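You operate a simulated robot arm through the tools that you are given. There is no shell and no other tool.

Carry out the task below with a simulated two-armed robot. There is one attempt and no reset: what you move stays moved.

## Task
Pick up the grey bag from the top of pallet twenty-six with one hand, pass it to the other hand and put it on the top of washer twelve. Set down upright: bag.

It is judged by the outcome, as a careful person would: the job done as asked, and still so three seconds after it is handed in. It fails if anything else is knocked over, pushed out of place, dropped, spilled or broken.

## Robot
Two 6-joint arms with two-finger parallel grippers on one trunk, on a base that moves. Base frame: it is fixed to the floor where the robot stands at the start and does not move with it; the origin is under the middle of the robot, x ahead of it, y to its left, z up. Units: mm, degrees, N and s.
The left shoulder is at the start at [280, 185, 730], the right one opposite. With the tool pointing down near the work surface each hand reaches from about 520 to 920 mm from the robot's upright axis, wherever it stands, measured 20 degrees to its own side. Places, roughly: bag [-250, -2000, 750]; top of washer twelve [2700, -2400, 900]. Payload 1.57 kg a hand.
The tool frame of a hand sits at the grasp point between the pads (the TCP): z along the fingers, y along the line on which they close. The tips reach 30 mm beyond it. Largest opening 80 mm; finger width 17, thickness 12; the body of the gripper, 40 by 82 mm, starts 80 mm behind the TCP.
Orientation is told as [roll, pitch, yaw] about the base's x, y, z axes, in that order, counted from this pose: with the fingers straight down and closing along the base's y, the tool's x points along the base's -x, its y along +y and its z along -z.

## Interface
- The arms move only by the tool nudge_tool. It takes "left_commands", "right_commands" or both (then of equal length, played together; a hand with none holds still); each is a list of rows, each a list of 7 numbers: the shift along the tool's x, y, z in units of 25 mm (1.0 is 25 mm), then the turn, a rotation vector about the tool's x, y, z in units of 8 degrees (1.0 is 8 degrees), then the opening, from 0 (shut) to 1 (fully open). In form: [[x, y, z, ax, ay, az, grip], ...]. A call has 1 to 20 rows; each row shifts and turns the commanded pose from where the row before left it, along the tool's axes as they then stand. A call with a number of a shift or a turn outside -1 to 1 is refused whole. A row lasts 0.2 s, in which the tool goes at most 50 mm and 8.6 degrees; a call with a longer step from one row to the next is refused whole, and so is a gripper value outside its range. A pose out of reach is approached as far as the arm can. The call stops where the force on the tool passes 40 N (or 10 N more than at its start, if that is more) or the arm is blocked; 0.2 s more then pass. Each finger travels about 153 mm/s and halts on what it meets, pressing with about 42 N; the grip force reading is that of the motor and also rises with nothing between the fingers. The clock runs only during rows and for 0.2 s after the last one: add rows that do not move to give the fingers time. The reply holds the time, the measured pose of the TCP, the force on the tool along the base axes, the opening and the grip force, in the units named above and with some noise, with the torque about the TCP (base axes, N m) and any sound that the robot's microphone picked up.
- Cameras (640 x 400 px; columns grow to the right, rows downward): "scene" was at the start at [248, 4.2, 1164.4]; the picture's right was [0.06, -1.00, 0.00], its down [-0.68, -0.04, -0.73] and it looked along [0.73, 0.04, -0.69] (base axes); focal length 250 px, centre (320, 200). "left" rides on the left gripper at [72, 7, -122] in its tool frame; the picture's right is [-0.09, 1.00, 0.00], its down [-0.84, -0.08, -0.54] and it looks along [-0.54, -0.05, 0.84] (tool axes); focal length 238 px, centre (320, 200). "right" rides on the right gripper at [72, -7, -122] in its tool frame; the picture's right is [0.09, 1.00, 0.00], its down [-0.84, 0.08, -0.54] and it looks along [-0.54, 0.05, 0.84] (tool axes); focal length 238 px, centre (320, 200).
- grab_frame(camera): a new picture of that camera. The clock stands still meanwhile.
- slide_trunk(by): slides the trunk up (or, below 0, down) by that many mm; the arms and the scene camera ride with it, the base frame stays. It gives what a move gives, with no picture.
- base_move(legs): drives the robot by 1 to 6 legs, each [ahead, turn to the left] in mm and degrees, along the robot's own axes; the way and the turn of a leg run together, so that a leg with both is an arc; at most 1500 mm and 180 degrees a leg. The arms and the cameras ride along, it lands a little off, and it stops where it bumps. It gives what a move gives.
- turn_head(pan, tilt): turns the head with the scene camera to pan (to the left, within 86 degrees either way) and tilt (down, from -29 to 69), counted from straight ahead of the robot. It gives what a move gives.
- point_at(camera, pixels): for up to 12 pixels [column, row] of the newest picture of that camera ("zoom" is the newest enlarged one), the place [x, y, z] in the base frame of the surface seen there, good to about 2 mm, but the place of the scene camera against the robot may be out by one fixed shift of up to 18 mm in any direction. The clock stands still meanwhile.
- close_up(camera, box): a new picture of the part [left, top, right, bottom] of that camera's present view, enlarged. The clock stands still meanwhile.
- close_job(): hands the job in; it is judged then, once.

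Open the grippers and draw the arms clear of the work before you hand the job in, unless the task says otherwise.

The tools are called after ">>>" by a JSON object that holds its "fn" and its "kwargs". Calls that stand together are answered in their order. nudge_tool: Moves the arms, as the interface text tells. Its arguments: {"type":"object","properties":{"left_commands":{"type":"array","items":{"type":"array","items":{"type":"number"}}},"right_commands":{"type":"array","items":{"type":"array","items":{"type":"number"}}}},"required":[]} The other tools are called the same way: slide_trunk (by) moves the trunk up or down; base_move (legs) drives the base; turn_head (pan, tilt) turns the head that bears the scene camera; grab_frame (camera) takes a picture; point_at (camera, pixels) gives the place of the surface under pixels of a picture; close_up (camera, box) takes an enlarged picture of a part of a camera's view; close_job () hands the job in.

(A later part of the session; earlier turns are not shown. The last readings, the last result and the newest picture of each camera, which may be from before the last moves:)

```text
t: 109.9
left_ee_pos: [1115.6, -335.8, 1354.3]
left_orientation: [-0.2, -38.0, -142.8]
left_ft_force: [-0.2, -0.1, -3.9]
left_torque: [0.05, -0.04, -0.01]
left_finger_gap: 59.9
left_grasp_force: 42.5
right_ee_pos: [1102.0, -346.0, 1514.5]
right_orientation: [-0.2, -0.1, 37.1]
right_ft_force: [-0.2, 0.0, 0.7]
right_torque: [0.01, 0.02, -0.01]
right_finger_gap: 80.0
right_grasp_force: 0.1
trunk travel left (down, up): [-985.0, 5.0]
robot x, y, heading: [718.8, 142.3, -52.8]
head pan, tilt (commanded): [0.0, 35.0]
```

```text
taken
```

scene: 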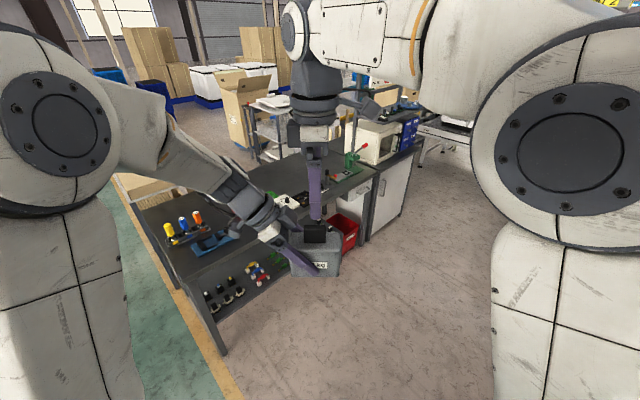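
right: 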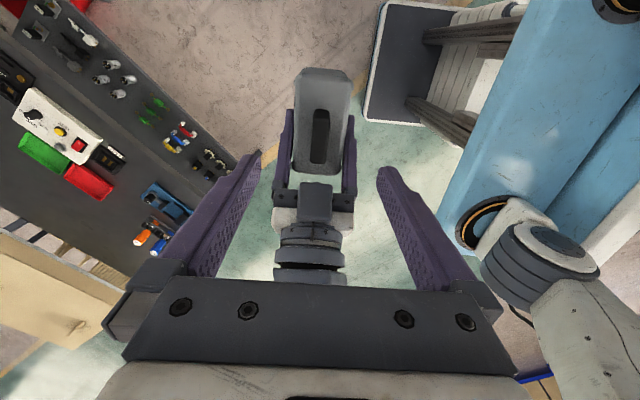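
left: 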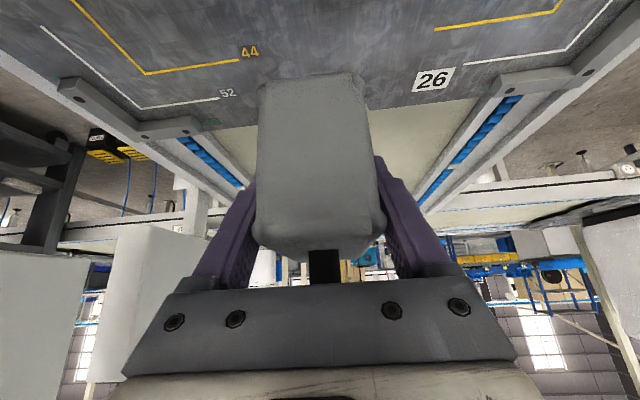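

The right hand hangs directly over the handle, seen at (320,135) centred between the fingers. I re-measure the handle from this closer view.

>>> {"fn": "close_up", "kwargs": {"camera": "right", "box": [270, 55, 370, 205]}}

>>> {"fn": "point_at", "kwargs": {"camera": "right", "pixels": [[313, 140], [327, 140], [320, 125], [320, 155], [320, 115], [300, 140], [343, 140], [303, 95], [342, 95], [318, 190], [280, 150], [355, 150]]}}

```text
2.67 times, centred on (320, 130) of right
```

zoom: 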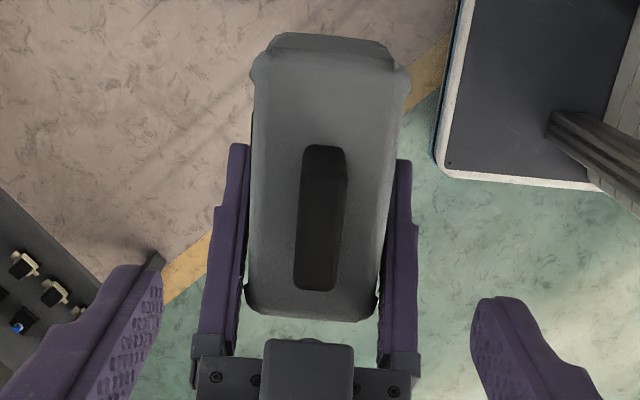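

```text
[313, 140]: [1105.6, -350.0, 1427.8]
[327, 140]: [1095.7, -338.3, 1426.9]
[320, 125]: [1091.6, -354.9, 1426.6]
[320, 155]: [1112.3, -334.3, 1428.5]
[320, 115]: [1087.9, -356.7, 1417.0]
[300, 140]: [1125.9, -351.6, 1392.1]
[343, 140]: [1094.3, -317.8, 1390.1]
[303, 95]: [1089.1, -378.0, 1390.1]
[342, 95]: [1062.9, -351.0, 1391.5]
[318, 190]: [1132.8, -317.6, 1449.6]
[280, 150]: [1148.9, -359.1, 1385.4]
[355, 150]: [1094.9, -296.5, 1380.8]
```

The handle top is centred at (1101.5,-345), right under the right TCP, and the left gripper's nearest part is about 40 mm behind it. I lower the right hand 89 mm.

>>> {"fn": "nudge_tool", "kwargs": {"right_commands": [[0, 0, 0.9, 0, 0, 0, 1], [0, 0, 0.9, 0, 0, 0, 1], [0, 0, 0.9, 0, 0, 0, 1], [0, 0, 0.86, 0, 0, 0, 1], [0, 0, 0, 0, 0, 0, 1]]}}

>>> {"fn": "grab_frame", "kwargs": {"camera": "right"}}

>>> {"fn": "close_up", "kwargs": {"camera": "scene", "box": [220, 60, 420, 300]}}

```text
t: 111.1
left_ee_pos: [1115.7, -336.0, 1354.0]
left_orientation: [-0.1, -38.0, -142.8]
left_ft_force: [0.3, -0.5, -3.4]
left_torque: [0.05, -0.05, -0.04]
left_finger_gap: 59.7
left_grasp_force: 41.4
right_ee_pos: [1101.3, -345.7, 1425.6]
right_orientation: [-0.2, 0.0, 37.1]
right_ft_force: [-0.3, 0.4, 0.7]
right_torque: [-0.02, 0.01, 0.0]
right_finger_gap: 79.8
right_grasp_force: 0.1
trunk travel left (down, up): [-985.0, 5.0]
robot x, y, heading: [725.7, 144.7, -53.0]
head pan, tilt (commanded): [0.0, 35.0]
```

```text
taken
```

right: 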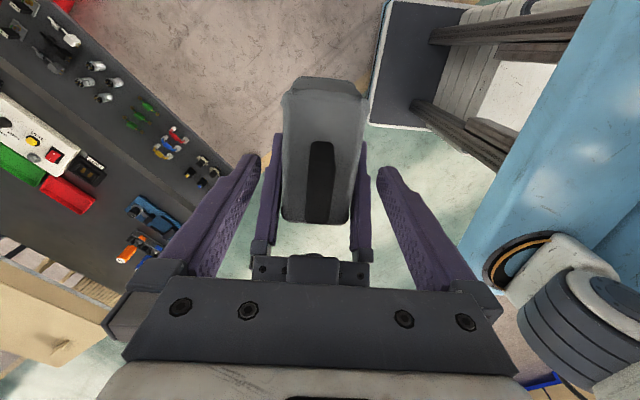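

```text
1.67 times, centred on (320, 180) of scene
```

zoom: 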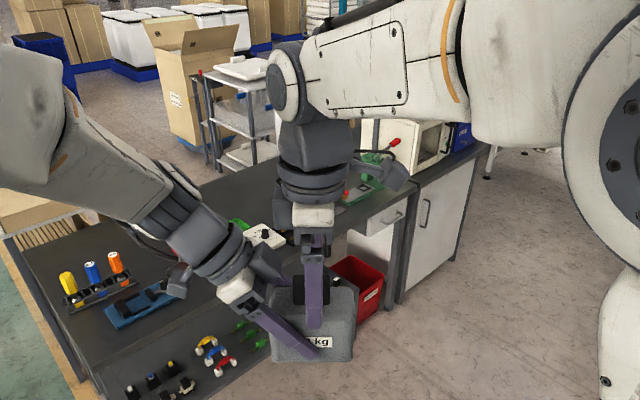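

The right fingers straddle the handle, centred at (320,185). I close the right gripper on it while the left keeps holding.

>>> {"fn": "nudge_tool", "kwargs": {"left_commands": [[0, 0, 0, 0, 0, 0, 0], [0, 0, 0, 0, 0, 0, 0], [0, 0, 0, 0, 0, 0, 0], [0, 0, 0, 0, 0, 0, 0], [0, 0, 0, 0, 0, 0, 0]], "right_commands": [[0, 0, 0, 0, 0, 0, 0.6], [0, 0, 0, 0, 0, 0, 0.3], [0, 0, 0, 0, 0, 0, 0], [0, 0, 0, 0, 0, 0, 0], [0, 0, 0, 0, 0, 0, 0]]}}

>>> {"fn": "grab_frame", "kwargs": {"camera": "right"}}

```text
t: 112.3
left_ee_pos: [1115.8, -334.5, 1353.8]
left_orientation: [-0.3, -37.9, -142.8]
left_ft_force: [-0.6, 0.3, -5.2]
left_torque: [-0.49, -0.32, 0.0]
left_finger_gap: 60.0
left_grasp_force: 42.5
right_ee_pos: [1101.2, -346.9, 1424.1]
right_orientation: [-0.2, 0.0, 37.1]
right_ft_force: [0.8, -0.8, 0.9]
right_torque: [0.5, 0.26, -0.01]
right_finger_gap: 15.8
right_grasp_force: 30.8
trunk travel left (down, up): [-985.0, 5.0]
robot x, y, heading: [724.9, 142.3, -52.9]
head pan, tilt (commanded): [0.0, 35.0]
```

```text
taken
```

right: 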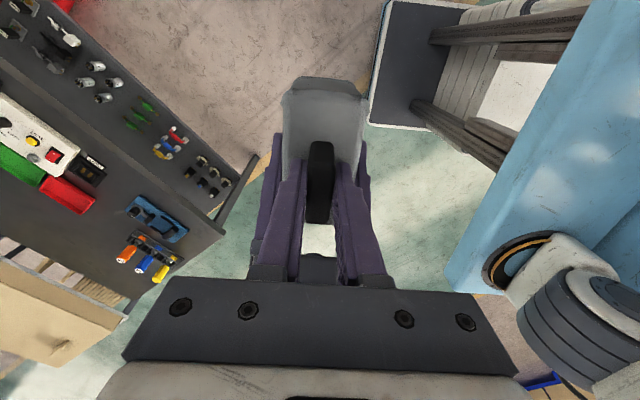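

The right gripper holds at 15.8 mm. I let its force settle, then open the left gripper.

>>> {"fn": "nudge_tool", "kwargs": {"left_commands": [[0, 0, 0, 0, 0, 0, 0], [0, 0, 0, 0, 0, 0, 0], [0, 0, 0, 0, 0, 0, 0.5], [0, 0, 0, 0, 0, 0, 0.8], [0, 0, 0, 0, 0, 0, 1], [0, 0, 0, 0, 0, 0, 1]], "right_commands": [[0, 0, 0, 0, 0, 0, 0], [0, 0, 0, 0, 0, 0, 0], [0, 0, 0, 0, 0, 0, 0], [0, 0, 0, 0, 0, 0, 0], [0, 0, 0, 0, 0, 0, 0], [0, 0, 0, 0, 0, 0, 0]]}}

>>> {"fn": "grab_frame", "kwargs": {"camera": "right"}}

>>> {"fn": "close_up", "kwargs": {"camera": "scene", "box": [220, 60, 420, 300]}}

```text
t: 113.7
left_ee_pos: [1114.2, -335.6, 1355.8]
left_orientation: [-0.2, -38.0, -142.8]
left_ft_force: [-0.3, -0.3, 0.1]
left_torque: [0.0, -0.02, 0.0]
left_finger_gap: 80.1
left_grasp_force: 0.0
right_ee_pos: [1101.6, -346.5, 1425.1]
right_orientation: [-0.2, 0.0, 37.1]
right_ft_force: [-0.4, 0.3, 0.3]
right_torque: [-0.02, 0.0, -0.01]
right_finger_gap: 15.6
right_grasp_force: 31.7
trunk travel left (down, up): [-985.0, 5.0]
robot x, y, heading: [726.3, 145.9, -53.1]
head pan, tilt (commanded): [0.0, 35.0]
```

```text
taken
```

right: 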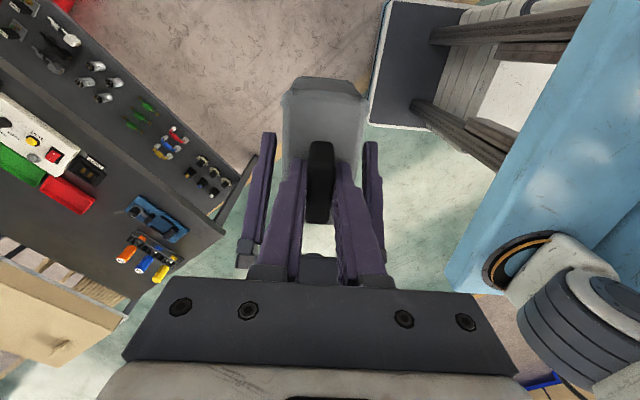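

```text
1.67 times, centred on (320, 180) of scene
```

zoom: 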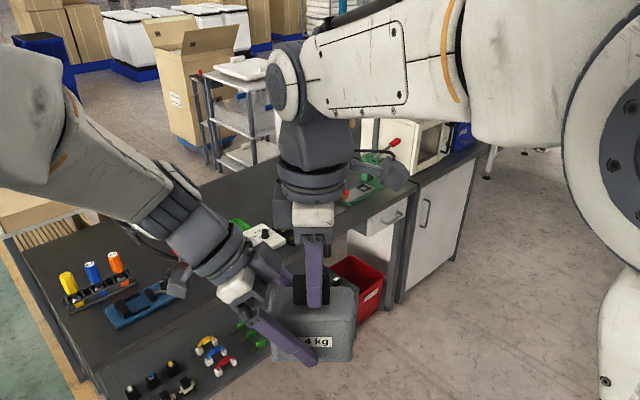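

Both force readings are near zero right after the release, which puzzles me. I hold still for a moment and read again.

>>> {"fn": "nudge_tool", "kwargs": {"right_commands": [[0, 0, 0, 0, 0, 0, 0], [0, 0, 0, 0, 0, 0, 0], [0, 0, 0, 0, 0, 0, 0]]}}

>>> {"fn": "close_up", "kwargs": {"camera": "scene", "box": [280, 180, 360, 290]}}

>>> {"fn": "grab_frame", "kwargs": {"camera": "left"}}

```text
t: 114.5
left_ee_pos: [1114.7, -335.3, 1353.1]
left_orientation: [-0.2, -38.0, -142.7]
left_ft_force: [-0.4, -0.1, -0.4]
left_torque: [0.01, -0.01, 0.0]
left_finger_gap: 80.2
left_grasp_force: 0.0
right_ee_pos: [1100.4, -345.2, 1423.8]
right_orientation: [-0.2, 0.0, 37.1]
right_ft_force: [-0.3, -0.4, 0.3]
right_torque: [-0.04, 0.0, -0.01]
right_finger_gap: 15.8
right_grasp_force: 31.2
trunk travel left (down, up): [-985.0, 5.0]
robot x, y, heading: [722.3, 140.7, -52.7]
head pan, tilt (commanded): [0.0, 35.0]
```

```text
3.64 times, centred on (320, 235) of scene
```

zoom: 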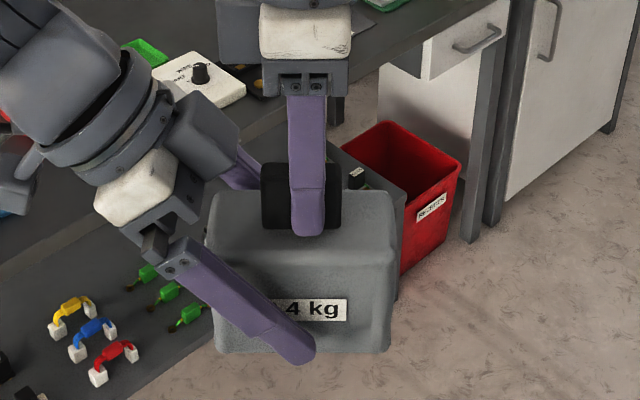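

```text
taken
```

left: 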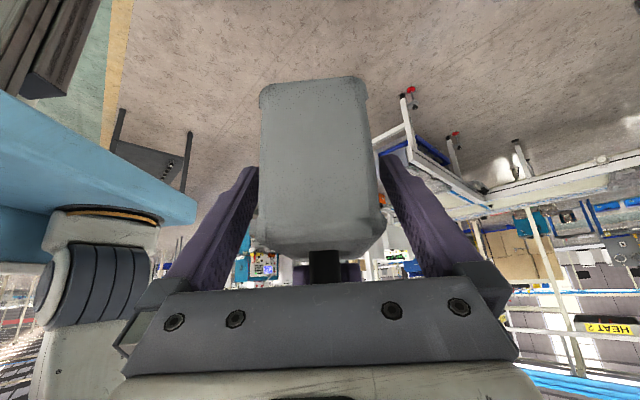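

The close-up shows the bag hanging level from the right fingers, and the left fingers clear of it. I raise the right hand a small step to confirm it carries the bag.

>>> {"fn": "nudge_tool", "kwargs": {"right_commands": [[0, 0, -0.2, 0, 0, 0, 0], [0, 0, -0.2, 0, 0, 0, 0], [0, 0, 0, 0, 0, 0, 0], [0, 0, 0, 0, 0, 0, 0]]}}

>>> {"fn": "close_up", "kwargs": {"camera": "scene", "box": [280, 180, 360, 290]}}

>>> {"fn": "grab_frame", "kwargs": {"camera": "left"}}

```text
t: 115.5
left_ee_pos: [1114.8, -335.8, 1354.8]
left_orientation: [-0.3, -38.0, -142.8]
left_ft_force: [0.1, 0.6, -0.4]
left_torque: [-0.01, -0.02, 0.0]
left_finger_gap: 80.0
left_grasp_force: 0.1
right_ee_pos: [1099.1, -345.0, 1435.9]
right_orientation: [-0.2, 0.0, 37.1]
right_ft_force: [0.3, -0.3, -3.6]
right_torque: [0.0, 0.01, 0.01]
right_finger_gap: 15.7
right_grasp_force: 31.5
trunk travel left (down, up): [-985.0, 5.0]
robot x, y, heading: [724.3, 144.1, -53.2]
head pan, tilt (commanded): [0.0, 35.0]
```

```text
3.64 times, centred on (320, 235) of scene
```

zoom: 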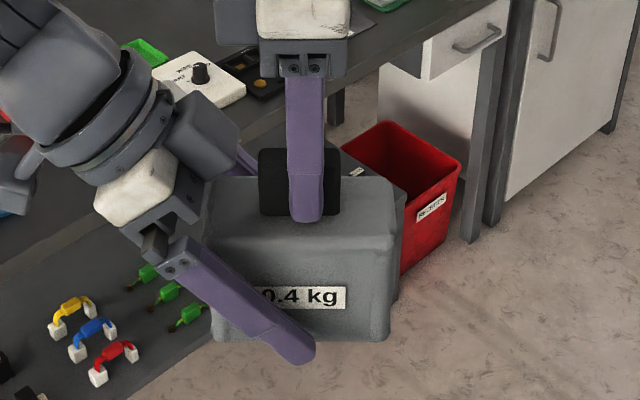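

```text
taken
```

left: 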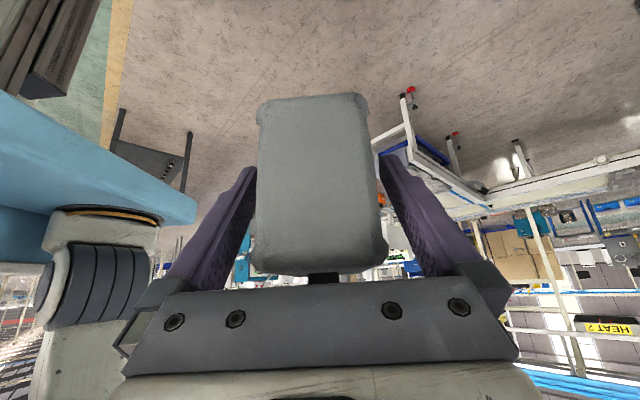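

Now the right hand reads −3.6 N: it carries the bag. I withdraw the left hand horizontally to the left, back where it came from.

>>> {"fn": "nudge_tool", "kwargs": {"left_commands": [[0.788, 0, -0.616, 0, 0, 0, 1], [0.788, 0, -0.616, 0, 0, 0, 1], [0.788, 0, -0.616, 0, 0, 0, 1], [0.788, 0, -0.616, 0, 0, 0, 1], [0.788, 0, -0.616, 0, 0, 0, 1], [0.788, 0, -0.616, 0, 0, 0, 1], [0.788, 0, -0.616, 0, 0, 0, 1], [0, 0, 0, 0, 0, 0, 1]]}}

>>> {"fn": "grab_frame", "kwargs": {"camera": "scene"}}

>>> {"fn": "grab_frame", "kwargs": {"camera": "right"}}

```text
t: 117.3
left_ee_pos: [1255.0, -230.5, 1355.1]
left_orientation: [-0.2, -38.1, -142.9]
left_ft_force: [0.2, 0.3, -0.6]
left_torque: [-0.02, -0.04, 0.03]
left_finger_gap: 80.0
left_grasp_force: 0.2
right_ee_pos: [1101.5, -345.1, 1436.1]
right_orientation: [-0.1, 0.0, 37.1]
right_ft_force: [0.8, 0.0, -4.5]
right_torque: [-0.03, 0.01, 0.01]
right_finger_gap: 15.7
right_grasp_force: 31.2
trunk travel left (down, up): [-985.0, 5.0]
robot x, y, heading: [722.9, 142.3, -52.9]
head pan, tilt (commanded): [0.0, 35.0]
```

```text
taken
```

scene: 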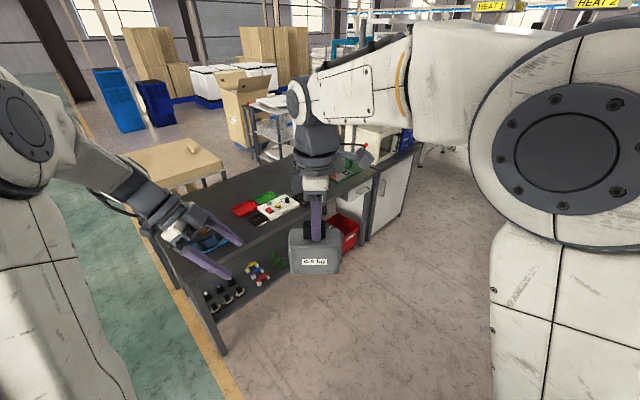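

```text
taken
```

right: 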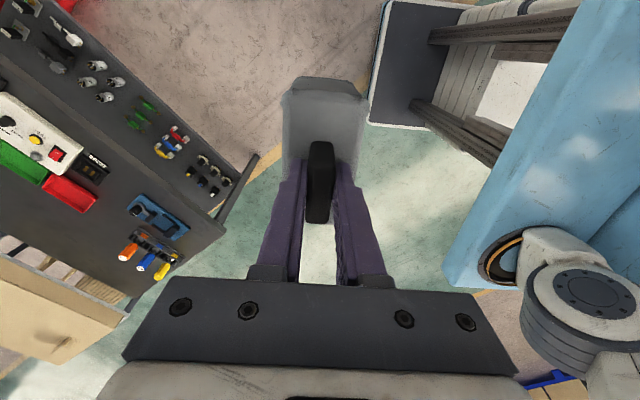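

Hand-over done: the right hand holds the bag by its handle. I stow the left hand upright and shift the bag a bit to the right for driving.

>>> {"fn": "nudge_tool", "kwargs": {"left_commands": [[0, 0, 0, -0.616, 0, -0.788, 1], [0, 0, 0, -0.616, 0, -0.788, 1], [0, 0, 0, -0.616, 0, -0.788, 1], [0, 0, 0, -0.616, 0, -0.788, 1], [0, 0, 0, -0.616, 0, -0.788, 1], [0, 0, 0, -0.616, 0, -0.788, 1], [0, 0, 0, -0.616, 0, -0.788, 1], [0, 0, 0, -0.616, 0, -0.788, 1], [0, 0, 0, -0.616, 0, -0.788, 1], [0, 0, 0, -0.616, 0, -0.788, 1], [0, 0, 0, -0.616, 0, -0.788, 1], [0, 0, 0, 0, 0.95, 0, 1], [0, 0, 0, 0, 0.95, 0, 1], [0, 0, 0, 0, 0.95, 0, 1], [0, 0, 0, 0, 0.95, 0, 1], [0, 0, 0, 0, 0.95, 0, 1], [0, 0, 0, 0, 0, 0, 1]], "right_commands": [[0, 0, 0, 0, 0, 0, 0], [0, 0, 0, 0, 0, 0, 0], [0, 0, 0, 0, 0, 0, 0], [0, 0, 0, 0, 0, 0, 0], [0.4, 0, 0, 0, 0, 0, 0], [0.8, 0, 0, 0, 0, 0, 0], [0.8, 0, 0, 0, 0, 0, 0], [0.8, 0, 0, 0, 0, 0, 0], [0.8, 0, 0, 0, 0, 0, 0], [0.8, 0, 0, 0, 0, 0, 0], [0.8, 0, 0, 0, 0, 0, 0], [0.4, 0, 0, 0, 0, 0, 0], [0, 0, 0, 0, 0, 0, 0], [0, 0, 0, 0, 0, 0, 0], [0, 0, 0, 0, 0, 0, 0], [0, 0, 0, 0, 0, 0, 0], [0, 0, 0, 0, 0, 0, 0]]}}

>>> {"fn": "grab_frame", "kwargs": {"camera": "scene"}}

```text
t: 120.9
left_ee_pos: [1255.4, -230.7, 1353.5]
left_orientation: [0.0, 0.2, -54.8]
left_ft_force: [0.5, -0.6, 0.5]
left_torque: [0.04, 0.03, 0.03]
left_finger_gap: 80.1
left_grasp_force: 0.1
right_ee_pos: [988.9, -430.4, 1435.5]
right_orientation: [-0.2, 0.1, 37.1]
right_ft_force: [-0.5, 0.6, -4.2]
right_torque: [-0.03, -0.01, -0.01]
right_finger_gap: 15.9
right_grasp_force: 31.0
trunk travel left (down, up): [-985.0, 5.0]
robot x, y, heading: [721.3, 145.9, -52.8]
head pan, tilt (commanded): [0.0, 35.0]
```

```text
taken
```

scene: 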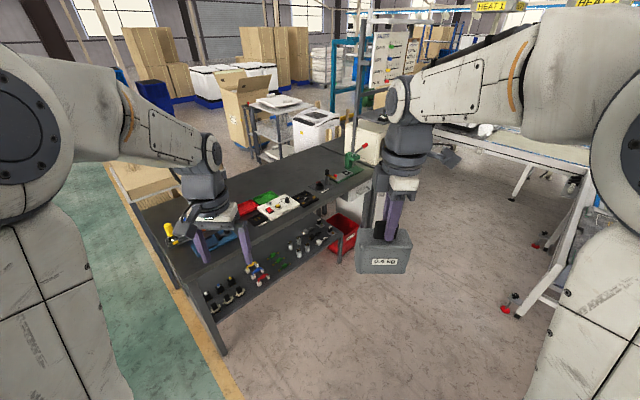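

All set for driving. I turn back to lane direction and drive along it past the crate table to x≈3450.

>>> {"fn": "base_move", "kwargs": {"legs": [[0, 52.8], [1365, 0], [1365, 0]]}}

>>> {"fn": "turn_head", "kwargs": {"pan": -60, "tilt": 25}}

>>> {"fn": "grab_frame", "kwargs": {"camera": "scene"}}

```text
t: 136.4
left_ee_pos: [4032.5, 394.3, 1353.3]
left_orientation: [0.0, 0.1, 0.2]
left_ft_force: [0.8, -0.9, 0.3]
left_torque: [0.03, 0.0, 0.0]
left_finger_gap: 79.8
left_grasp_force: 0.0
right_ee_pos: [4042.4, 62.0, 1435.3]
right_orientation: [-0.3, 0.0, 92.2]
right_ft_force: [-0.4, 0.1, -4.0]
right_torque: [0.01, -0.01, 0.03]
right_finger_gap: 15.8
right_grasp_force: 31.5
trunk travel left (down, up): [-985.0, 5.0]
robot x, y, heading: [3423.0, 172.7, 2.1]
head pan, tilt (commanded): [0.0, 35.0]
```

```text
t: 137.7
left_ee_pos: [4032.0, 393.8, 1353.8]
left_orientation: [-0.1, 0.1, 0.2]
left_ft_force: [0.8, -1.1, -0.9]
left_torque: [0.02, -0.02, 0.02]
left_finger_gap: 80.2
left_grasp_force: 0.0
right_ee_pos: [4042.9, 62.3, 1435.5]
right_orientation: [-0.2, 0.0, 92.2]
right_ft_force: [-1.4, -0.4, -3.7]
right_torque: [0.0, 0.02, 0.01]
right_finger_gap: 15.7
right_grasp_force: 31.6
trunk travel left (down, up): [-985.0, 5.0]
robot x, y, heading: [3422.0, 174.0, 2.2]
head pan, tilt (commanded): [-60.0, 25.0]
```

```text
taken
```

scene: 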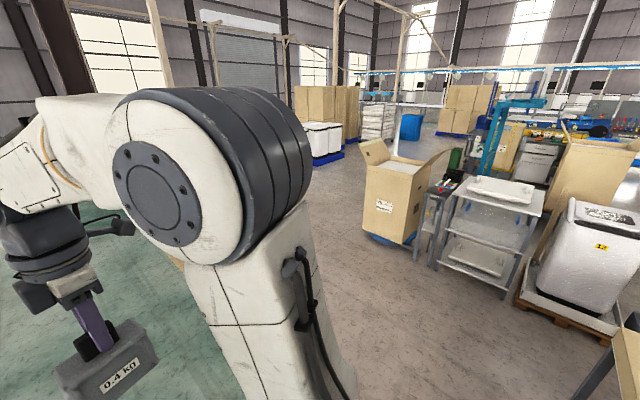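

The washer with label "12" stands on a wooden pallet at (590,260) with open floor before it. I turn to face -y.

>>> {"fn": "base_move", "kwargs": {"legs": [[0, -92.2]]}}

>>> {"fn": "turn_head", "kwargs": {"pan": -10, "tilt": 25}}

>>> {"fn": "grab_frame", "kwargs": {"camera": "scene"}}

```text
t: 142.1
left_ee_pos: [3612.5, -449.7, 1353.6]
left_orientation: [0.0, 0.2, -92.7]
left_ft_force: [-0.1, -0.2, 0.2]
left_torque: [0.01, 0.0, -0.01]
left_finger_gap: 80.1
left_grasp_force: 0.1
right_ee_pos: [3279.2, -444.1, 1436.2]
right_orientation: [-0.2, 0.0, -0.7]
right_ft_force: [0.6, -0.2, -3.6]
right_torque: [0.0, 0.04, 0.01]
right_finger_gap: 15.7
right_grasp_force: 31.4
trunk travel left (down, up): [-985.0, 5.0]
robot x, y, heading: [3423.6, 173.2, -90.7]
head pan, tilt (commanded): [-60.0, 25.0]
```

```text
t: 143.2
left_ee_pos: [3613.1, -449.2, 1353.4]
left_orientation: [0.0, 0.2, -92.7]
left_ft_force: [-0.1, 0.3, 0.7]
left_torque: [-0.04, -0.01, -0.04]
left_finger_gap: 80.2
left_grasp_force: 0.1
right_ee_pos: [3280.1, -443.6, 1435.7]
right_orientation: [-0.2, -0.1, -0.7]
right_ft_force: [-0.7, 0.5, -4.4]
right_torque: [-0.02, 0.01, 0.01]
right_finger_gap: 15.6
right_grasp_force: 31.9
trunk travel left (down, up): [-985.0, 5.0]
robot x, y, heading: [3419.4, 173.6, -90.8]
head pan, tilt (commanded): [-10.0, 25.0]
```

```text
taken
```

scene: 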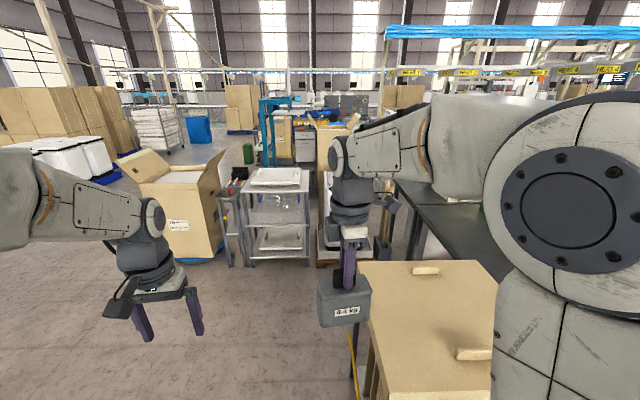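

I measure the crate table's near edge, the rack, the red-handled stand and the carton to set my driving corridor.

>>> {"fn": "point_at", "kwargs": {"camera": "scene", "pixels": [[372, 285], [380, 390], [356, 360], [245, 262], [312, 260], [230, 262], [215, 250], [320, 262], [375, 262], [410, 255], [310, 185], [240, 192]]}}

>>> {"fn": "close_up", "kwargs": {"camera": "scene", "box": [200, 130, 440, 290]}}

```text
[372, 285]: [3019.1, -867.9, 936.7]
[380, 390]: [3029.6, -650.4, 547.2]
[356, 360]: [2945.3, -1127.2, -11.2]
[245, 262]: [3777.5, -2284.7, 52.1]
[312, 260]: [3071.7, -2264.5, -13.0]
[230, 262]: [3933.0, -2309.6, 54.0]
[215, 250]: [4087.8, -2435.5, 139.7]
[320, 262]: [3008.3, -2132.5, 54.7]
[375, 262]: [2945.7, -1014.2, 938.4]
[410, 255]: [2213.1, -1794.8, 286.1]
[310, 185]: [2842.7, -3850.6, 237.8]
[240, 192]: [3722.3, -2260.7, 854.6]
```

```text
2.50 times, centred on (320, 210) of scene
```

zoom: 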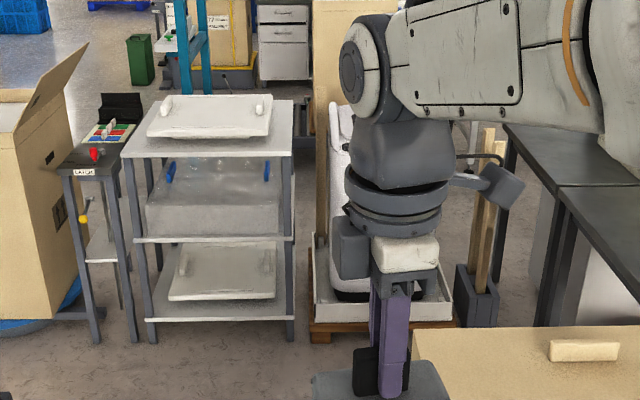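

The corridor at x≈3420 is clear (crate table edge at x≈3030, rack and pallets start at y<-2130). I drive ahead 1450 and then look at the pocket.

>>> {"fn": "base_move", "kwargs": {"legs": [[1450, 0.8]]}}

>>> {"fn": "turn_head", "kwargs": {"pan": -50, "tilt": 35}}

>>> {"fn": "grab_frame", "kwargs": {"camera": "scene"}}

```text
t: 150.4
left_ee_pos: [3616.3, -1877.8, 1353.6]
left_orientation: [0.0, 0.0, -91.7]
left_ft_force: [0.5, -0.2, -0.2]
left_torque: [-0.01, 0.0, -0.04]
left_finger_gap: 79.9
left_grasp_force: 0.2
right_ee_pos: [3284.7, -1878.2, 1436.1]
right_orientation: [-0.2, 0.0, 0.3]
right_ft_force: [0.2, -0.1, -3.4]
right_torque: [-0.02, 0.0, -0.02]
right_finger_gap: 15.6
right_grasp_force: 30.9
trunk travel left (down, up): [-985.0, 5.0]
robot x, y, heading: [3413.5, -1259.3, -89.6]
head pan, tilt (commanded): [-10.0, 25.0]
```

```text
t: 151.4
left_ee_pos: [3615.8, -1877.5, 1353.3]
left_orientation: [0.1, 0.2, -91.7]
left_ft_force: [0.3, -0.2, -0.3]
left_torque: [0.02, -0.01, -0.03]
left_finger_gap: 79.8
left_grasp_force: 0.0
right_ee_pos: [3283.5, -1877.6, 1435.6]
right_orientation: [-0.3, 0.0, 0.3]
right_ft_force: [-0.4, -0.1, -4.3]
right_torque: [-0.01, 0.02, 0.0]
right_finger_gap: 15.7
right_grasp_force: 31.4
trunk travel left (down, up): [-985.0, 5.0]
robot x, y, heading: [3415.5, -1256.6, -89.9]
head pan, tilt (commanded): [-50.0, 35.0]
```

```text
taken
```

scene: 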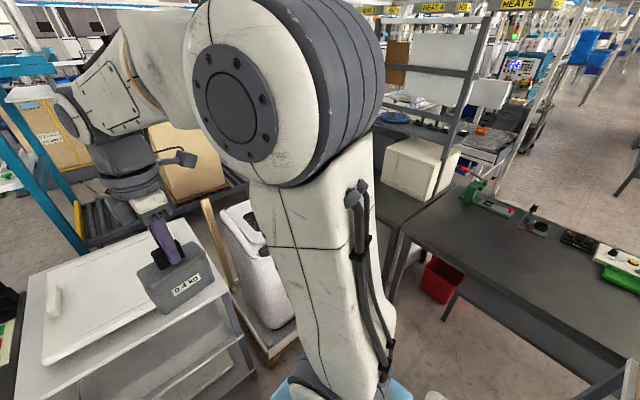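

I take a diagonal to about (2830,-1540), which keeps ~390 mm from the crate table's corner, then square up to face the washer.

>>> {"fn": "base_move", "kwargs": {"legs": [[0, -64.3], [650, 0]]}}

>>> {"fn": "turn_head", "kwargs": {"pan": 0, "tilt": 30}}

>>> {"fn": "grab_frame", "kwargs": {"camera": "scene"}}

```text
t: 158.0
left_ee_pos: [2331.4, -1992.4, 1353.3]
left_orientation: [0.0, 0.0, -156.6]
left_ft_force: [0.1, 0.9, 0.3]
left_torque: [0.0, 0.0, -0.02]
left_finger_gap: 79.9
left_grasp_force: 0.1
right_ee_pos: [2190.6, -1691.1, 1435.3]
right_orientation: [-0.2, 0.0, -64.8]
right_ft_force: [-0.2, 0.1, -3.9]
right_torque: [0.02, 0.01, -0.03]
right_finger_gap: 15.6
right_grasp_force: 31.5
trunk travel left (down, up): [-985.0, 5.0]
robot x, y, heading: [2806.8, -1545.0, -155.0]
head pan, tilt (commanded): [-50.0, 35.0]
```

```text
t: 159.2
left_ee_pos: [2332.8, -1991.7, 1353.8]
left_orientation: [0.0, 0.0, -156.7]
left_ft_force: [-0.8, 0.2, -1.1]
left_torque: [-0.03, 0.02, -0.01]
left_finger_gap: 80.0
left_grasp_force: 0.0
right_ee_pos: [2190.9, -1690.2, 1436.1]
right_orientation: [-0.1, 0.0, -64.8]
right_ft_force: [0.1, 0.2, -3.9]
right_torque: [-0.03, -0.02, 0.0]
right_finger_gap: 15.6
right_grasp_force: 31.7
trunk travel left (down, up): [-985.0, 5.0]
robot x, y, heading: [2810.0, -1551.6, -154.9]
head pan, tilt (commanded): [0.0, 30.0]
```

```text
taken
```

scene: 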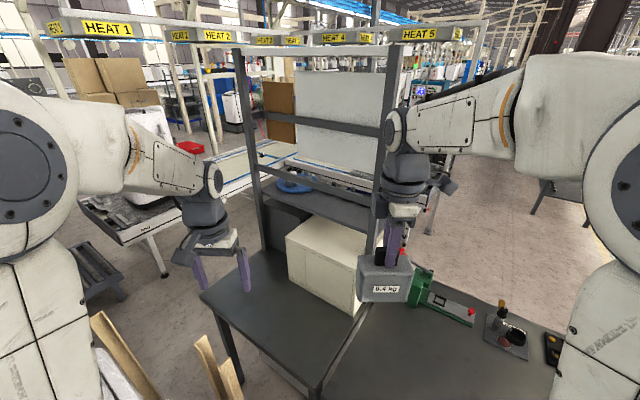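

The bag hovers over the bench corner. I check the distance to the cabinet's overhead rack posts before sweeping left.

>>> {"fn": "point_at", "kwargs": {"camera": "scene", "pixels": [[248, 150], [262, 245], [375, 230], [383, 110], [320, 235], [215, 300], [200, 295], [260, 260], [120, 350], [205, 350], [95, 310], [290, 270]]}}

```text
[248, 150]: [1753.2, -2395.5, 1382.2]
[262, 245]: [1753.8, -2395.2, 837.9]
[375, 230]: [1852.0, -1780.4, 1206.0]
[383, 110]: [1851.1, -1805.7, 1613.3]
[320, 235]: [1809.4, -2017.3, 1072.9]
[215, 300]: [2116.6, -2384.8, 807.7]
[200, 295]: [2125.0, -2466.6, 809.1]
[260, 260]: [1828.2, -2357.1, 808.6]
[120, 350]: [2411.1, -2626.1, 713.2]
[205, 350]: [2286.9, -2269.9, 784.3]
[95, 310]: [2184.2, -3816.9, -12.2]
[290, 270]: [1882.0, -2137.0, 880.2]
```

The posts are at x≤1853, well clear of the sweep. I turn left to face the washer squarely.

>>> {"fn": "base_move", "kwargs": {"legs": [[0, 65]]}}

>>> {"fn": "turn_head", "kwargs": {"pan": -10, "tilt": 45}}

>>> {"fn": "grab_frame", "kwargs": {"camera": "scene"}}

>>> {"fn": "grab_frame", "kwargs": {"camera": "left"}}

```text
t: 162.4
left_ee_pos: [3009.1, -2166.5, 1354.6]
left_orientation: [0.0, 0.2, -91.5]
left_ft_force: [-0.5, 0.1, 0.1]
left_torque: [-0.02, -0.02, 0.0]
left_finger_gap: 79.8
left_grasp_force: 0.1
right_ee_pos: [2675.8, -2165.6, 1435.1]
right_orientation: [-0.1, 0.0, 0.4]
right_ft_force: [-0.3, 0.7, -3.3]
right_torque: [0.01, 0.01, 0.02]
right_finger_gap: 15.8
right_grasp_force: 31.6
trunk travel left (down, up): [-985.0, 5.0]
robot x, y, heading: [2806.0, -1546.4, -89.5]
head pan, tilt (commanded): [0.0, 30.0]
```

```text
t: 163.2
left_ee_pos: [3010.7, -2165.1, 1354.7]
left_orientation: [0.0, 0.1, -91.6]
left_ft_force: [1.0, 0.7, -0.4]
left_torque: [0.01, 0.04, 0.03]
left_finger_gap: 80.0
left_grasp_force: 0.0
right_ee_pos: [2676.5, -2166.0, 1434.9]
right_orientation: [-0.3, 0.0, 0.4]
right_ft_force: [-0.5, -0.6, -4.9]
right_torque: [0.01, 0.04, 0.01]
right_finger_gap: 16.0
right_grasp_force: 30.8
trunk travel left (down, up): [-985.0, 5.0]
robot x, y, heading: [2805.1, -1546.3, -89.6]
head pan, tilt (commanded): [-10.0, 45.0]
```

```text
taken
```

scene: 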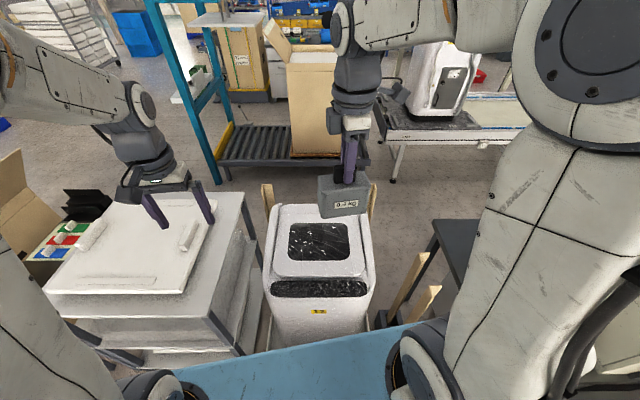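

```text
taken
```

left: 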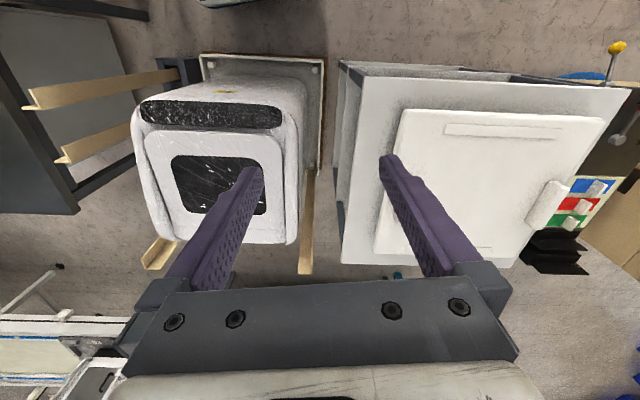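

Washer 12's top: dark control strip at the near edge, then a lid with a dark window framed in white. I measure the top surface with the left camera.

>>> {"fn": "close_up", "kwargs": {"camera": "left", "box": [110, 50, 340, 280]}}

>>> {"fn": "point_at", "kwargs": {"camera": "left", "pixels": [[155, 150], [280, 150], [215, 143], [215, 185], [190, 170], [240, 175], [165, 225], [285, 225], [215, 228], [195, 205], [210, 115], [160, 185]]}}

```text
1.74 times, centred on (225, 165) of left
```

zoom: 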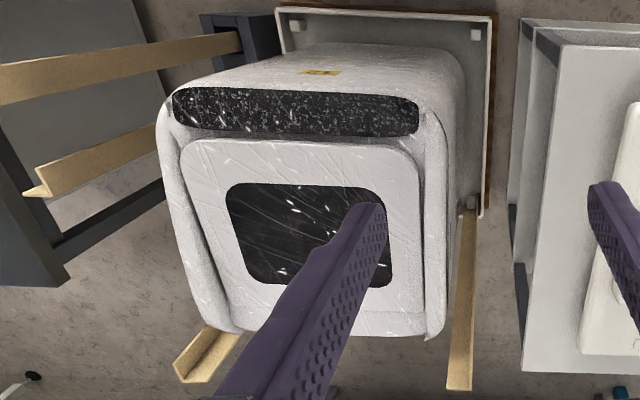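

```text
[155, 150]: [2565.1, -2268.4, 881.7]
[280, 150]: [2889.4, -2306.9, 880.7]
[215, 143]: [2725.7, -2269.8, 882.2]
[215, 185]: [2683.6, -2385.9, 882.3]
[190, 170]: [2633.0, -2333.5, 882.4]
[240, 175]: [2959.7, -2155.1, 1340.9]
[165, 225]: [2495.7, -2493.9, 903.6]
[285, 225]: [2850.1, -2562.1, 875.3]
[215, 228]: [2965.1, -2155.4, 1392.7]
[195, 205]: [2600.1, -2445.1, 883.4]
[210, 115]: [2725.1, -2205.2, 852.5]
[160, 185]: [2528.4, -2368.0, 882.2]
```

The lid is flat at z≈882 across frame and window, spanning roughly x 2530–2890, y −2270…−2560. I will set the bag at about (2695,-2390); first I lower the trunk 120 mm for better reach.

>>> {"fn": "slide_trunk", "kwargs": {"by": -120}}

>>> {"fn": "nudge_tool", "kwargs": {"right_commands": [[0, 0.6, 0, 0, 0, 0, 0], [0, 0.9, 0, 0, 0, 0, 0], [0, 0.9, 0, 0, 0, 0, 0], [0, 0.9, 0, 0, 0, 0, 0]]}}

```text
t: 164.7
left_ee_pos: [3009.9, -2166.0, 1233.2]
left_orientation: [0.0, 0.0, -91.6]
left_ft_force: [0.3, 0.7, 0.7]
left_torque: [0.02, 0.02, -0.01]
left_finger_gap: 79.9
left_grasp_force: 0.0
right_ee_pos: [2676.1, -2166.1, 1314.7]
right_orientation: [-0.2, 0.0, 0.5]
right_ft_force: [-0.6, 0.3, -3.6]
right_torque: [-0.02, 0.0, 0.0]
right_finger_gap: 15.7
right_grasp_force: 30.9
trunk travel left (down, up): [-865.0, 125.0]
robot x, y, heading: [2808.0, -1547.3, -89.3]
head pan, tilt (commanded): [-10.0, 45.0]
```

```text
t: 165.7
left_ee_pos: [3010.2, -2165.4, 1233.5]
left_orientation: [0.0, 0.0, -91.6]
left_ft_force: [0.2, 0.9, 0.6]
left_torque: [0.04, -0.03, 0.0]
left_finger_gap: 79.9
left_grasp_force: 0.1
right_ee_pos: [2676.9, -2084.3, 1316.3]
right_orientation: [-0.2, 0.1, 0.4]
right_ft_force: [-0.7, 0.0, -3.1]
right_torque: [-0.01, -0.02, 0.01]
right_finger_gap: 15.8
right_grasp_force: 31.1
trunk travel left (down, up): [-865.0, 125.0]
robot x, y, heading: [2807.7, -1549.0, -89.7]
head pan, tilt (commanded): [-10.0, 45.0]
```

I moved the wrong way (tool y is +y at this yaw). I correct: forward to y≈-2390 with a gentle descent to about 130 mm above the lid.

>>> {"fn": "nudge_tool", "kwargs": {"right_commands": [[-0.056, -0.5, 0, 0, 0, 0, 0], [-0.056, -0.9, 0.3, 0, 0, 0, 0], [-0.056, -0.98, 0.64, 0, 0, 0, 0], [-0.056, -0.98, 0.64, 0, 0, 0, 0], [-0.056, -0.98, 0.64, 0, 0, 0, 0], [-0.056, -0.98, 0.64, 0, 0, 0, 0], [-0.056, -0.98, 0.64, 0, 0, 0, 0], [-0.056, -0.98, 0.64, 0, 0, 0, 0], [-0.056, -0.98, 0.64, 0, 0, 0, 0], [-0.056, -0.98, 0.64, 0, 0, 0, 0], [-0.056, -0.98, 0.64, 0, 0, 0, 0], [-0.056, -0.98, 0.64, 0, 0, 0, 0], [-0.056, -0.98, 0.64, 0, 0, 0, 0], [0, 0, 0, 0, 0, 0, 0]]}}

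>>> {"fn": "grab_frame", "kwargs": {"camera": "scene"}}

>>> {"fn": "grab_frame", "kwargs": {"camera": "right"}}

>>> {"fn": "grab_frame", "kwargs": {"camera": "left"}}

```text
t: 168.7
left_ee_pos: [3008.9, -2165.7, 1234.3]
left_orientation: [0.0, 0.1, -91.6]
left_ft_force: [0.7, 0.5, 0.1]
left_torque: [0.01, 0.01, 0.02]
left_finger_gap: 79.8
left_grasp_force: 0.0
right_ee_pos: [2696.4, -2389.8, 1131.3]
right_orientation: [-0.1, 0.1, 0.3]
right_ft_force: [0.4, -0.5, -4.0]
right_torque: [0.01, -0.01, -0.01]
right_finger_gap: 16.0
right_grasp_force: 31.2
trunk travel left (down, up): [-865.0, 125.0]
robot x, y, heading: [2805.6, -1548.6, -89.5]
head pan, tilt (commanded): [-10.0, 45.0]
```

```text
taken
```

scene: 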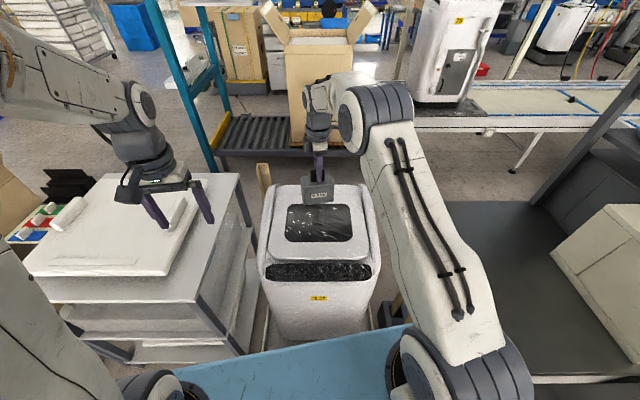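

```text
taken
```

right: 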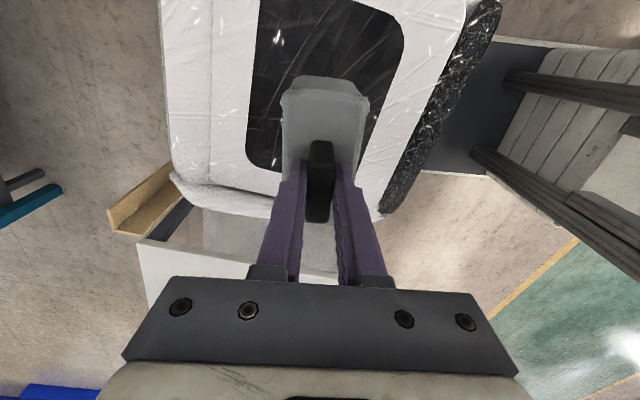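

```text
taken
```

left: 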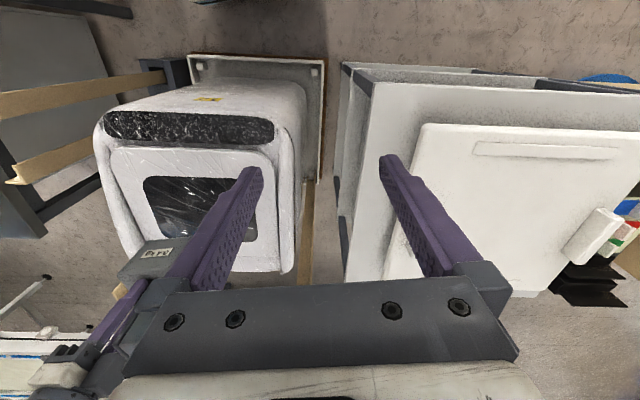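

The bag hovers above the lid at (2696,-2390). I verify lid height and extents with the right camera before the final descent.

>>> {"fn": "point_at", "kwargs": {"camera": "right", "pixels": [[330, 40], [270, 120], [225, 100], [185, 100], [380, 100], [400, 140], [235, 175], [255, 160], [420, 60], [380, 185], [180, 170], [440, 60]]}}

>>> {"fn": "point_at", "kwargs": {"camera": "left", "pixels": [[165, 160], [155, 185], [190, 190], [215, 185], [125, 200], [270, 230], [255, 262], [270, 180], [200, 160], [240, 165], [290, 240], [205, 235]]}}

```text
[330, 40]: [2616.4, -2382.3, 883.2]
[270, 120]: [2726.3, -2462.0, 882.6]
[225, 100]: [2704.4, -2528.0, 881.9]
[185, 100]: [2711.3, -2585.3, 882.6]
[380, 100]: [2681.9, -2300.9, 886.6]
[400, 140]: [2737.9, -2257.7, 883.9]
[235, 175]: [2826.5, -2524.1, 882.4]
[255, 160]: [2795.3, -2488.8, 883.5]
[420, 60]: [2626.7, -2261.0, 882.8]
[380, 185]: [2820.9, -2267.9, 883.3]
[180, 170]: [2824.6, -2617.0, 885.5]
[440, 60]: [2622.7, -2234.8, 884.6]
```

```text
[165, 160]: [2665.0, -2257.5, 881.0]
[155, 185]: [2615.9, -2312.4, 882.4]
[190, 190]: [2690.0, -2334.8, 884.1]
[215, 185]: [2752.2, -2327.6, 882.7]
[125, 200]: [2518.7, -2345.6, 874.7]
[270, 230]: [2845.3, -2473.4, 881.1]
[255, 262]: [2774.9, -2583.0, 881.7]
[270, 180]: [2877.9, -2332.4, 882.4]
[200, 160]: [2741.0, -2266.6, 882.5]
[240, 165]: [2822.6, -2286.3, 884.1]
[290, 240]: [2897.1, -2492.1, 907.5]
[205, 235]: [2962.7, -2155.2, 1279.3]
```

The lid reads z≈882–884 all around the target. I descend 112 mm, leaving about 15 mm.

>>> {"fn": "nudge_tool", "kwargs": {"right_commands": [[0, 0, 0.5, 0, 0, 0, 0], [0, 0, 0.8, 0, 0, 0, 0], [0, 0, 0.8, 0, 0, 0, 0], [0, 0, 0.8, 0, 0, 0, 0], [0, 0, 0.7, 0, 0, 0, 0], [0, 0, 0.5, 0, 0, 0, 0], [0, 0, 0.38, 0, 0, 0, 0], [0, 0, 0, 0, 0, 0, 0]]}}

>>> {"fn": "grab_frame", "kwargs": {"camera": "right"}}

>>> {"fn": "close_up", "kwargs": {"camera": "scene", "box": [230, 130, 410, 300]}}

```text
t: 170.5
left_ee_pos: [3010.0, -2165.7, 1232.9]
left_orientation: [0.0, 0.0, -91.6]
left_ft_force: [-0.8, 0.1, -0.2]
left_torque: [-0.02, 0.0, 0.01]
left_finger_gap: 80.1
left_grasp_force: 0.0
right_ee_pos: [2695.1, -2388.7, 1020.5]
right_orientation: [-0.2, 0.0, 0.4]
right_ft_force: [-0.8, 0.0, -4.0]
right_torque: [0.03, -0.01, 0.02]
right_finger_gap: 15.5
right_grasp_force: 30.6
trunk travel left (down, up): [-865.0, 125.0]
robot x, y, heading: [2808.6, -1548.0, -89.6]
head pan, tilt (commanded): [-10.0, 45.0]
```

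```text
taken
```

right: 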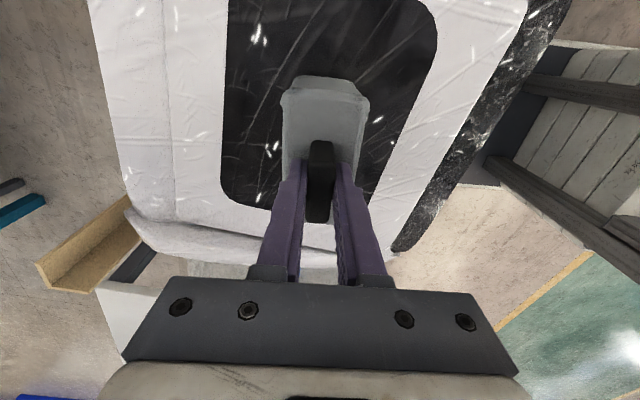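

```text
2.35 times, centred on (320, 215) of scene
```

zoom: 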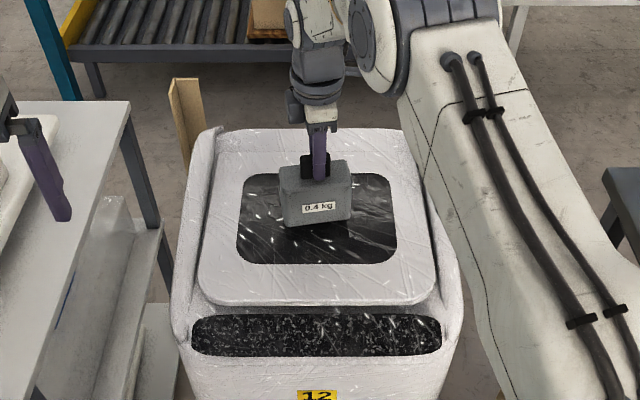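

The bag is level above the middle of the window. I go down in small steps, first 14 mm, watching the force.

>>> {"fn": "nudge_tool", "kwargs": {"right_commands": [[0, 0, 0.14, 0, 0, 0, 0], [0, 0, 0.14, 0, 0, 0, 0], [0, 0, 0.14, 0, 0, 0, 0], [0, 0, 0.14, 0, 0, 0, 0], [0, 0, 0, 0, 0, 0, 0]]}}

```text
t: 171.7
left_ee_pos: [3008.4, -2165.4, 1234.3]
left_orientation: [0.0, 0.1, -91.6]
left_ft_force: [0.6, 0.0, -0.7]
left_torque: [0.0, 0.01, 0.04]
left_finger_gap: 80.0
left_grasp_force: 0.0
right_ee_pos: [2696.6, -2387.0, 1005.4]
right_orientation: [-0.2, 0.1, 0.5]
right_ft_force: [-0.2, 0.9, -3.8]
right_torque: [-0.02, 0.0, 0.04]
right_finger_gap: 16.1
right_grasp_force: 31.4
trunk travel left (down, up): [-865.0, 125.0]
robot x, y, heading: [2810.7, -1546.6, -89.9]
head pan, tilt (commanded): [-10.0, 45.0]
```

No contact yet (−3.8 N at TCP z 1005). I continue with 1.25 mm steps.

>>> {"fn": "nudge_tool", "kwargs": {"right_commands": [[0, 0, 0.05, 0, 0, 0, 0], [0, 0, 0.05, 0, 0, 0, 0], [0, 0, 0, 0, 0, 0, 0]]}}

```text
t: 172.5
left_ee_pos: [3008.9, -2165.6, 1233.4]
left_orientation: [0.0, 0.1, -91.6]
left_ft_force: [-0.1, -0.2, -0.3]
left_torque: [-0.02, 0.01, 0.02]
left_finger_gap: 80.0
left_grasp_force: 0.1
right_ee_pos: [2696.7, -2388.8, 1004.9]
right_orientation: [-0.3, -0.1, 0.3]
right_ft_force: [-0.5, -0.2, -3.9]
right_torque: [0.01, 0.02, -0.02]
right_finger_gap: 15.5
right_grasp_force: 31.5
trunk travel left (down, up): [-865.0, 125.0]
robot x, y, heading: [2805.2, -1549.0, -89.8]
head pan, tilt (commanded): [-10.0, 45.0]
```

Still hanging free at −3.9 N. I continue down in the same small steps.

>>> {"fn": "nudge_tool", "kwargs": {"right_commands": [[0, 0, 0.05, 0, 0, 0, 0], [0, 0, 0.05, 0, 0, 0, 0], [0, 0, 0, 0, 0, 0, 0]]}}

```text
t: 173.3
left_ee_pos: [3009.4, -2165.9, 1233.1]
left_orientation: [0.0, 0.2, -91.6]
left_ft_force: [-0.1, 0.5, -0.8]
left_torque: [0.02, 0.02, 0.0]
left_finger_gap: 79.9
left_grasp_force: 0.1
right_ee_pos: [2696.4, -2388.4, 1003.5]
right_orientation: [-0.2, 0.0, 0.4]
right_ft_force: [-0.5, 0.0, -3.7]
right_torque: [0.03, 0.02, -0.01]
right_finger_gap: 15.7
right_grasp_force: 31.6
trunk travel left (down, up): [-865.0, 125.0]
robot x, y, heading: [2803.2, -1547.0, -89.4]
head pan, tilt (commanded): [-10.0, 45.0]
```

The load is unchanged. Another 2.5 mm down.

>>> {"fn": "nudge_tool", "kwargs": {"right_commands": [[0, 0, 0.05, 0, 0, 0, 0], [0, 0, 0.05, 0, 0, 0, 0], [0, 0, 0, 0, 0, 0, 0]]}}

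```text
t: 174.1
left_ee_pos: [3009.0, -2165.7, 1234.4]
left_orientation: [0.0, 0.1, -91.6]
left_ft_force: [0.3, 0.1, 0.6]
left_torque: [0.03, 0.05, 0.0]
left_finger_gap: 79.9
left_grasp_force: 0.0
right_ee_pos: [2696.0, -2389.1, 1002.0]
right_orientation: [-0.3, 0.0, 0.5]
right_ft_force: [-0.3, -1.0, 12.1]
right_torque: [0.48, 0.75, 0.04]
right_finger_gap: 15.6
right_grasp_force: 31.7
trunk travel left (down, up): [-865.0, 125.0]
robot x, y, heading: [2806.8, -1545.8, -89.8]
head pan, tilt (commanded): [-10.0, 45.0]
```

Contact: the force jumped to +12 N at TCP z≈1002. I ease up 1 mm to relax the pressure before releasing.

>>> {"fn": "nudge_tool", "kwargs": {"right_commands": [[0, 0, -0.03, 0, 0, 0, 0], [0, 0, 0, 0, 0, 0, 0]]}}

>>> {"fn": "grab_frame", "kwargs": {"camera": "right"}}

>>> {"fn": "close_up", "kwargs": {"camera": "scene", "box": [280, 150, 370, 240]}}

```text
t: 174.7
left_ee_pos: [3009.7, -2165.3, 1234.0]
left_orientation: [0.0, 0.1, -91.6]
left_ft_force: [0.1, -0.6, -0.2]
left_torque: [-0.02, -0.02, 0.03]
left_finger_gap: 80.2
left_grasp_force: 0.1
right_ee_pos: [2696.0, -2389.1, 1000.9]
right_orientation: [-0.3, 0.0, 0.2]
right_ft_force: [-1.7, -2.4, 15.1]
right_torque: [0.27, 0.57, 0.05]
right_finger_gap: 15.7
right_grasp_force: 31.6
trunk travel left (down, up): [-865.0, 125.0]
robot x, y, heading: [2806.9, -1548.7, -90.0]
head pan, tilt (commanded): [-10.0, 45.0]
```

```text
taken
```

right: 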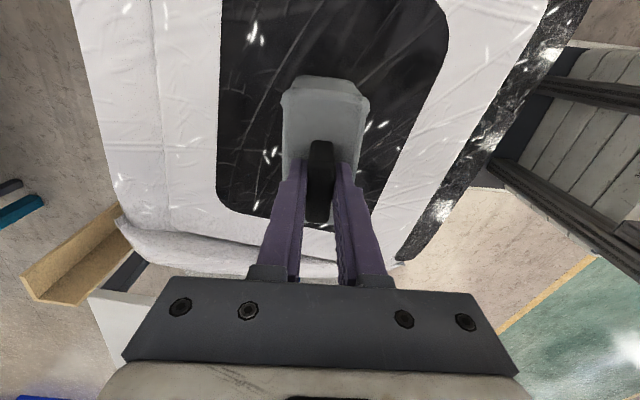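

```text
4.44 times, centred on (325, 195) of scene
```

zoom: 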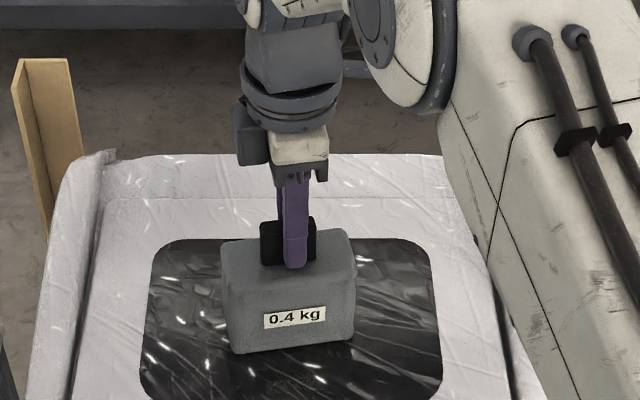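

The bag sits on the window; pressure still reads +15 N. I ease up another ~1.2 mm so little force remains.

>>> {"fn": "nudge_tool", "kwargs": {"right_commands": [[0, 0, -0.05, 0, 0, 0, 0], [0, 0, 0, 0, 0, 0, 0], [0, 0, 0, 0, 0, 0, 0]]}}

```text
t: 175.5
left_ee_pos: [3009.3, -2165.4, 1234.4]
left_orientation: [0.1, 0.1, -91.5]
left_ft_force: [0.0, -0.7, 0.4]
left_torque: [0.03, 0.04, 0.01]
left_finger_gap: 80.2
left_grasp_force: 0.1
right_ee_pos: [2696.2, -2389.2, 1001.5]
right_orientation: [-0.2, 0.0, 0.4]
right_ft_force: [0.4, -3.8, 7.0]
right_torque: [-0.16, 0.1, 0.04]
right_finger_gap: 15.9
right_grasp_force: 30.9
trunk travel left (down, up): [-865.0, 125.0]
robot x, y, heading: [2803.9, -1547.9, -89.8]
head pan, tilt (commanded): [-10.0, 45.0]
```

Down to +7 N. One more half-millimetre up, then I open the fingers slowly.

>>> {"fn": "nudge_tool", "kwargs": {"right_commands": [[0, 0, -0.025, 0, 0, 0, 0], [0, 0, 0, 0, 0, 0, 0], [0, 0, 0, 0, 0, 0, 0]]}}

```text
t: 176.3
left_ee_pos: [3009.7, -2165.6, 1233.7]
left_orientation: [0.0, 0.1, -91.7]
left_ft_force: [0.8, 0.0, -0.7]
left_torque: [0.01, -0.01, -0.01]
left_finger_gap: 80.1
left_grasp_force: 0.0
right_ee_pos: [2696.3, -2388.8, 1001.5]
right_orientation: [-0.1, 0.1, 0.5]
right_ft_force: [0.5, -1.0, 0.5]
right_torque: [0.02, -0.28, -0.08]
right_finger_gap: 15.4
right_grasp_force: 31.1
trunk travel left (down, up): [-865.0, 125.0]
robot x, y, heading: [2805.4, -1547.9, -89.7]
head pan, tilt (commanded): [-10.0, 45.0]
```

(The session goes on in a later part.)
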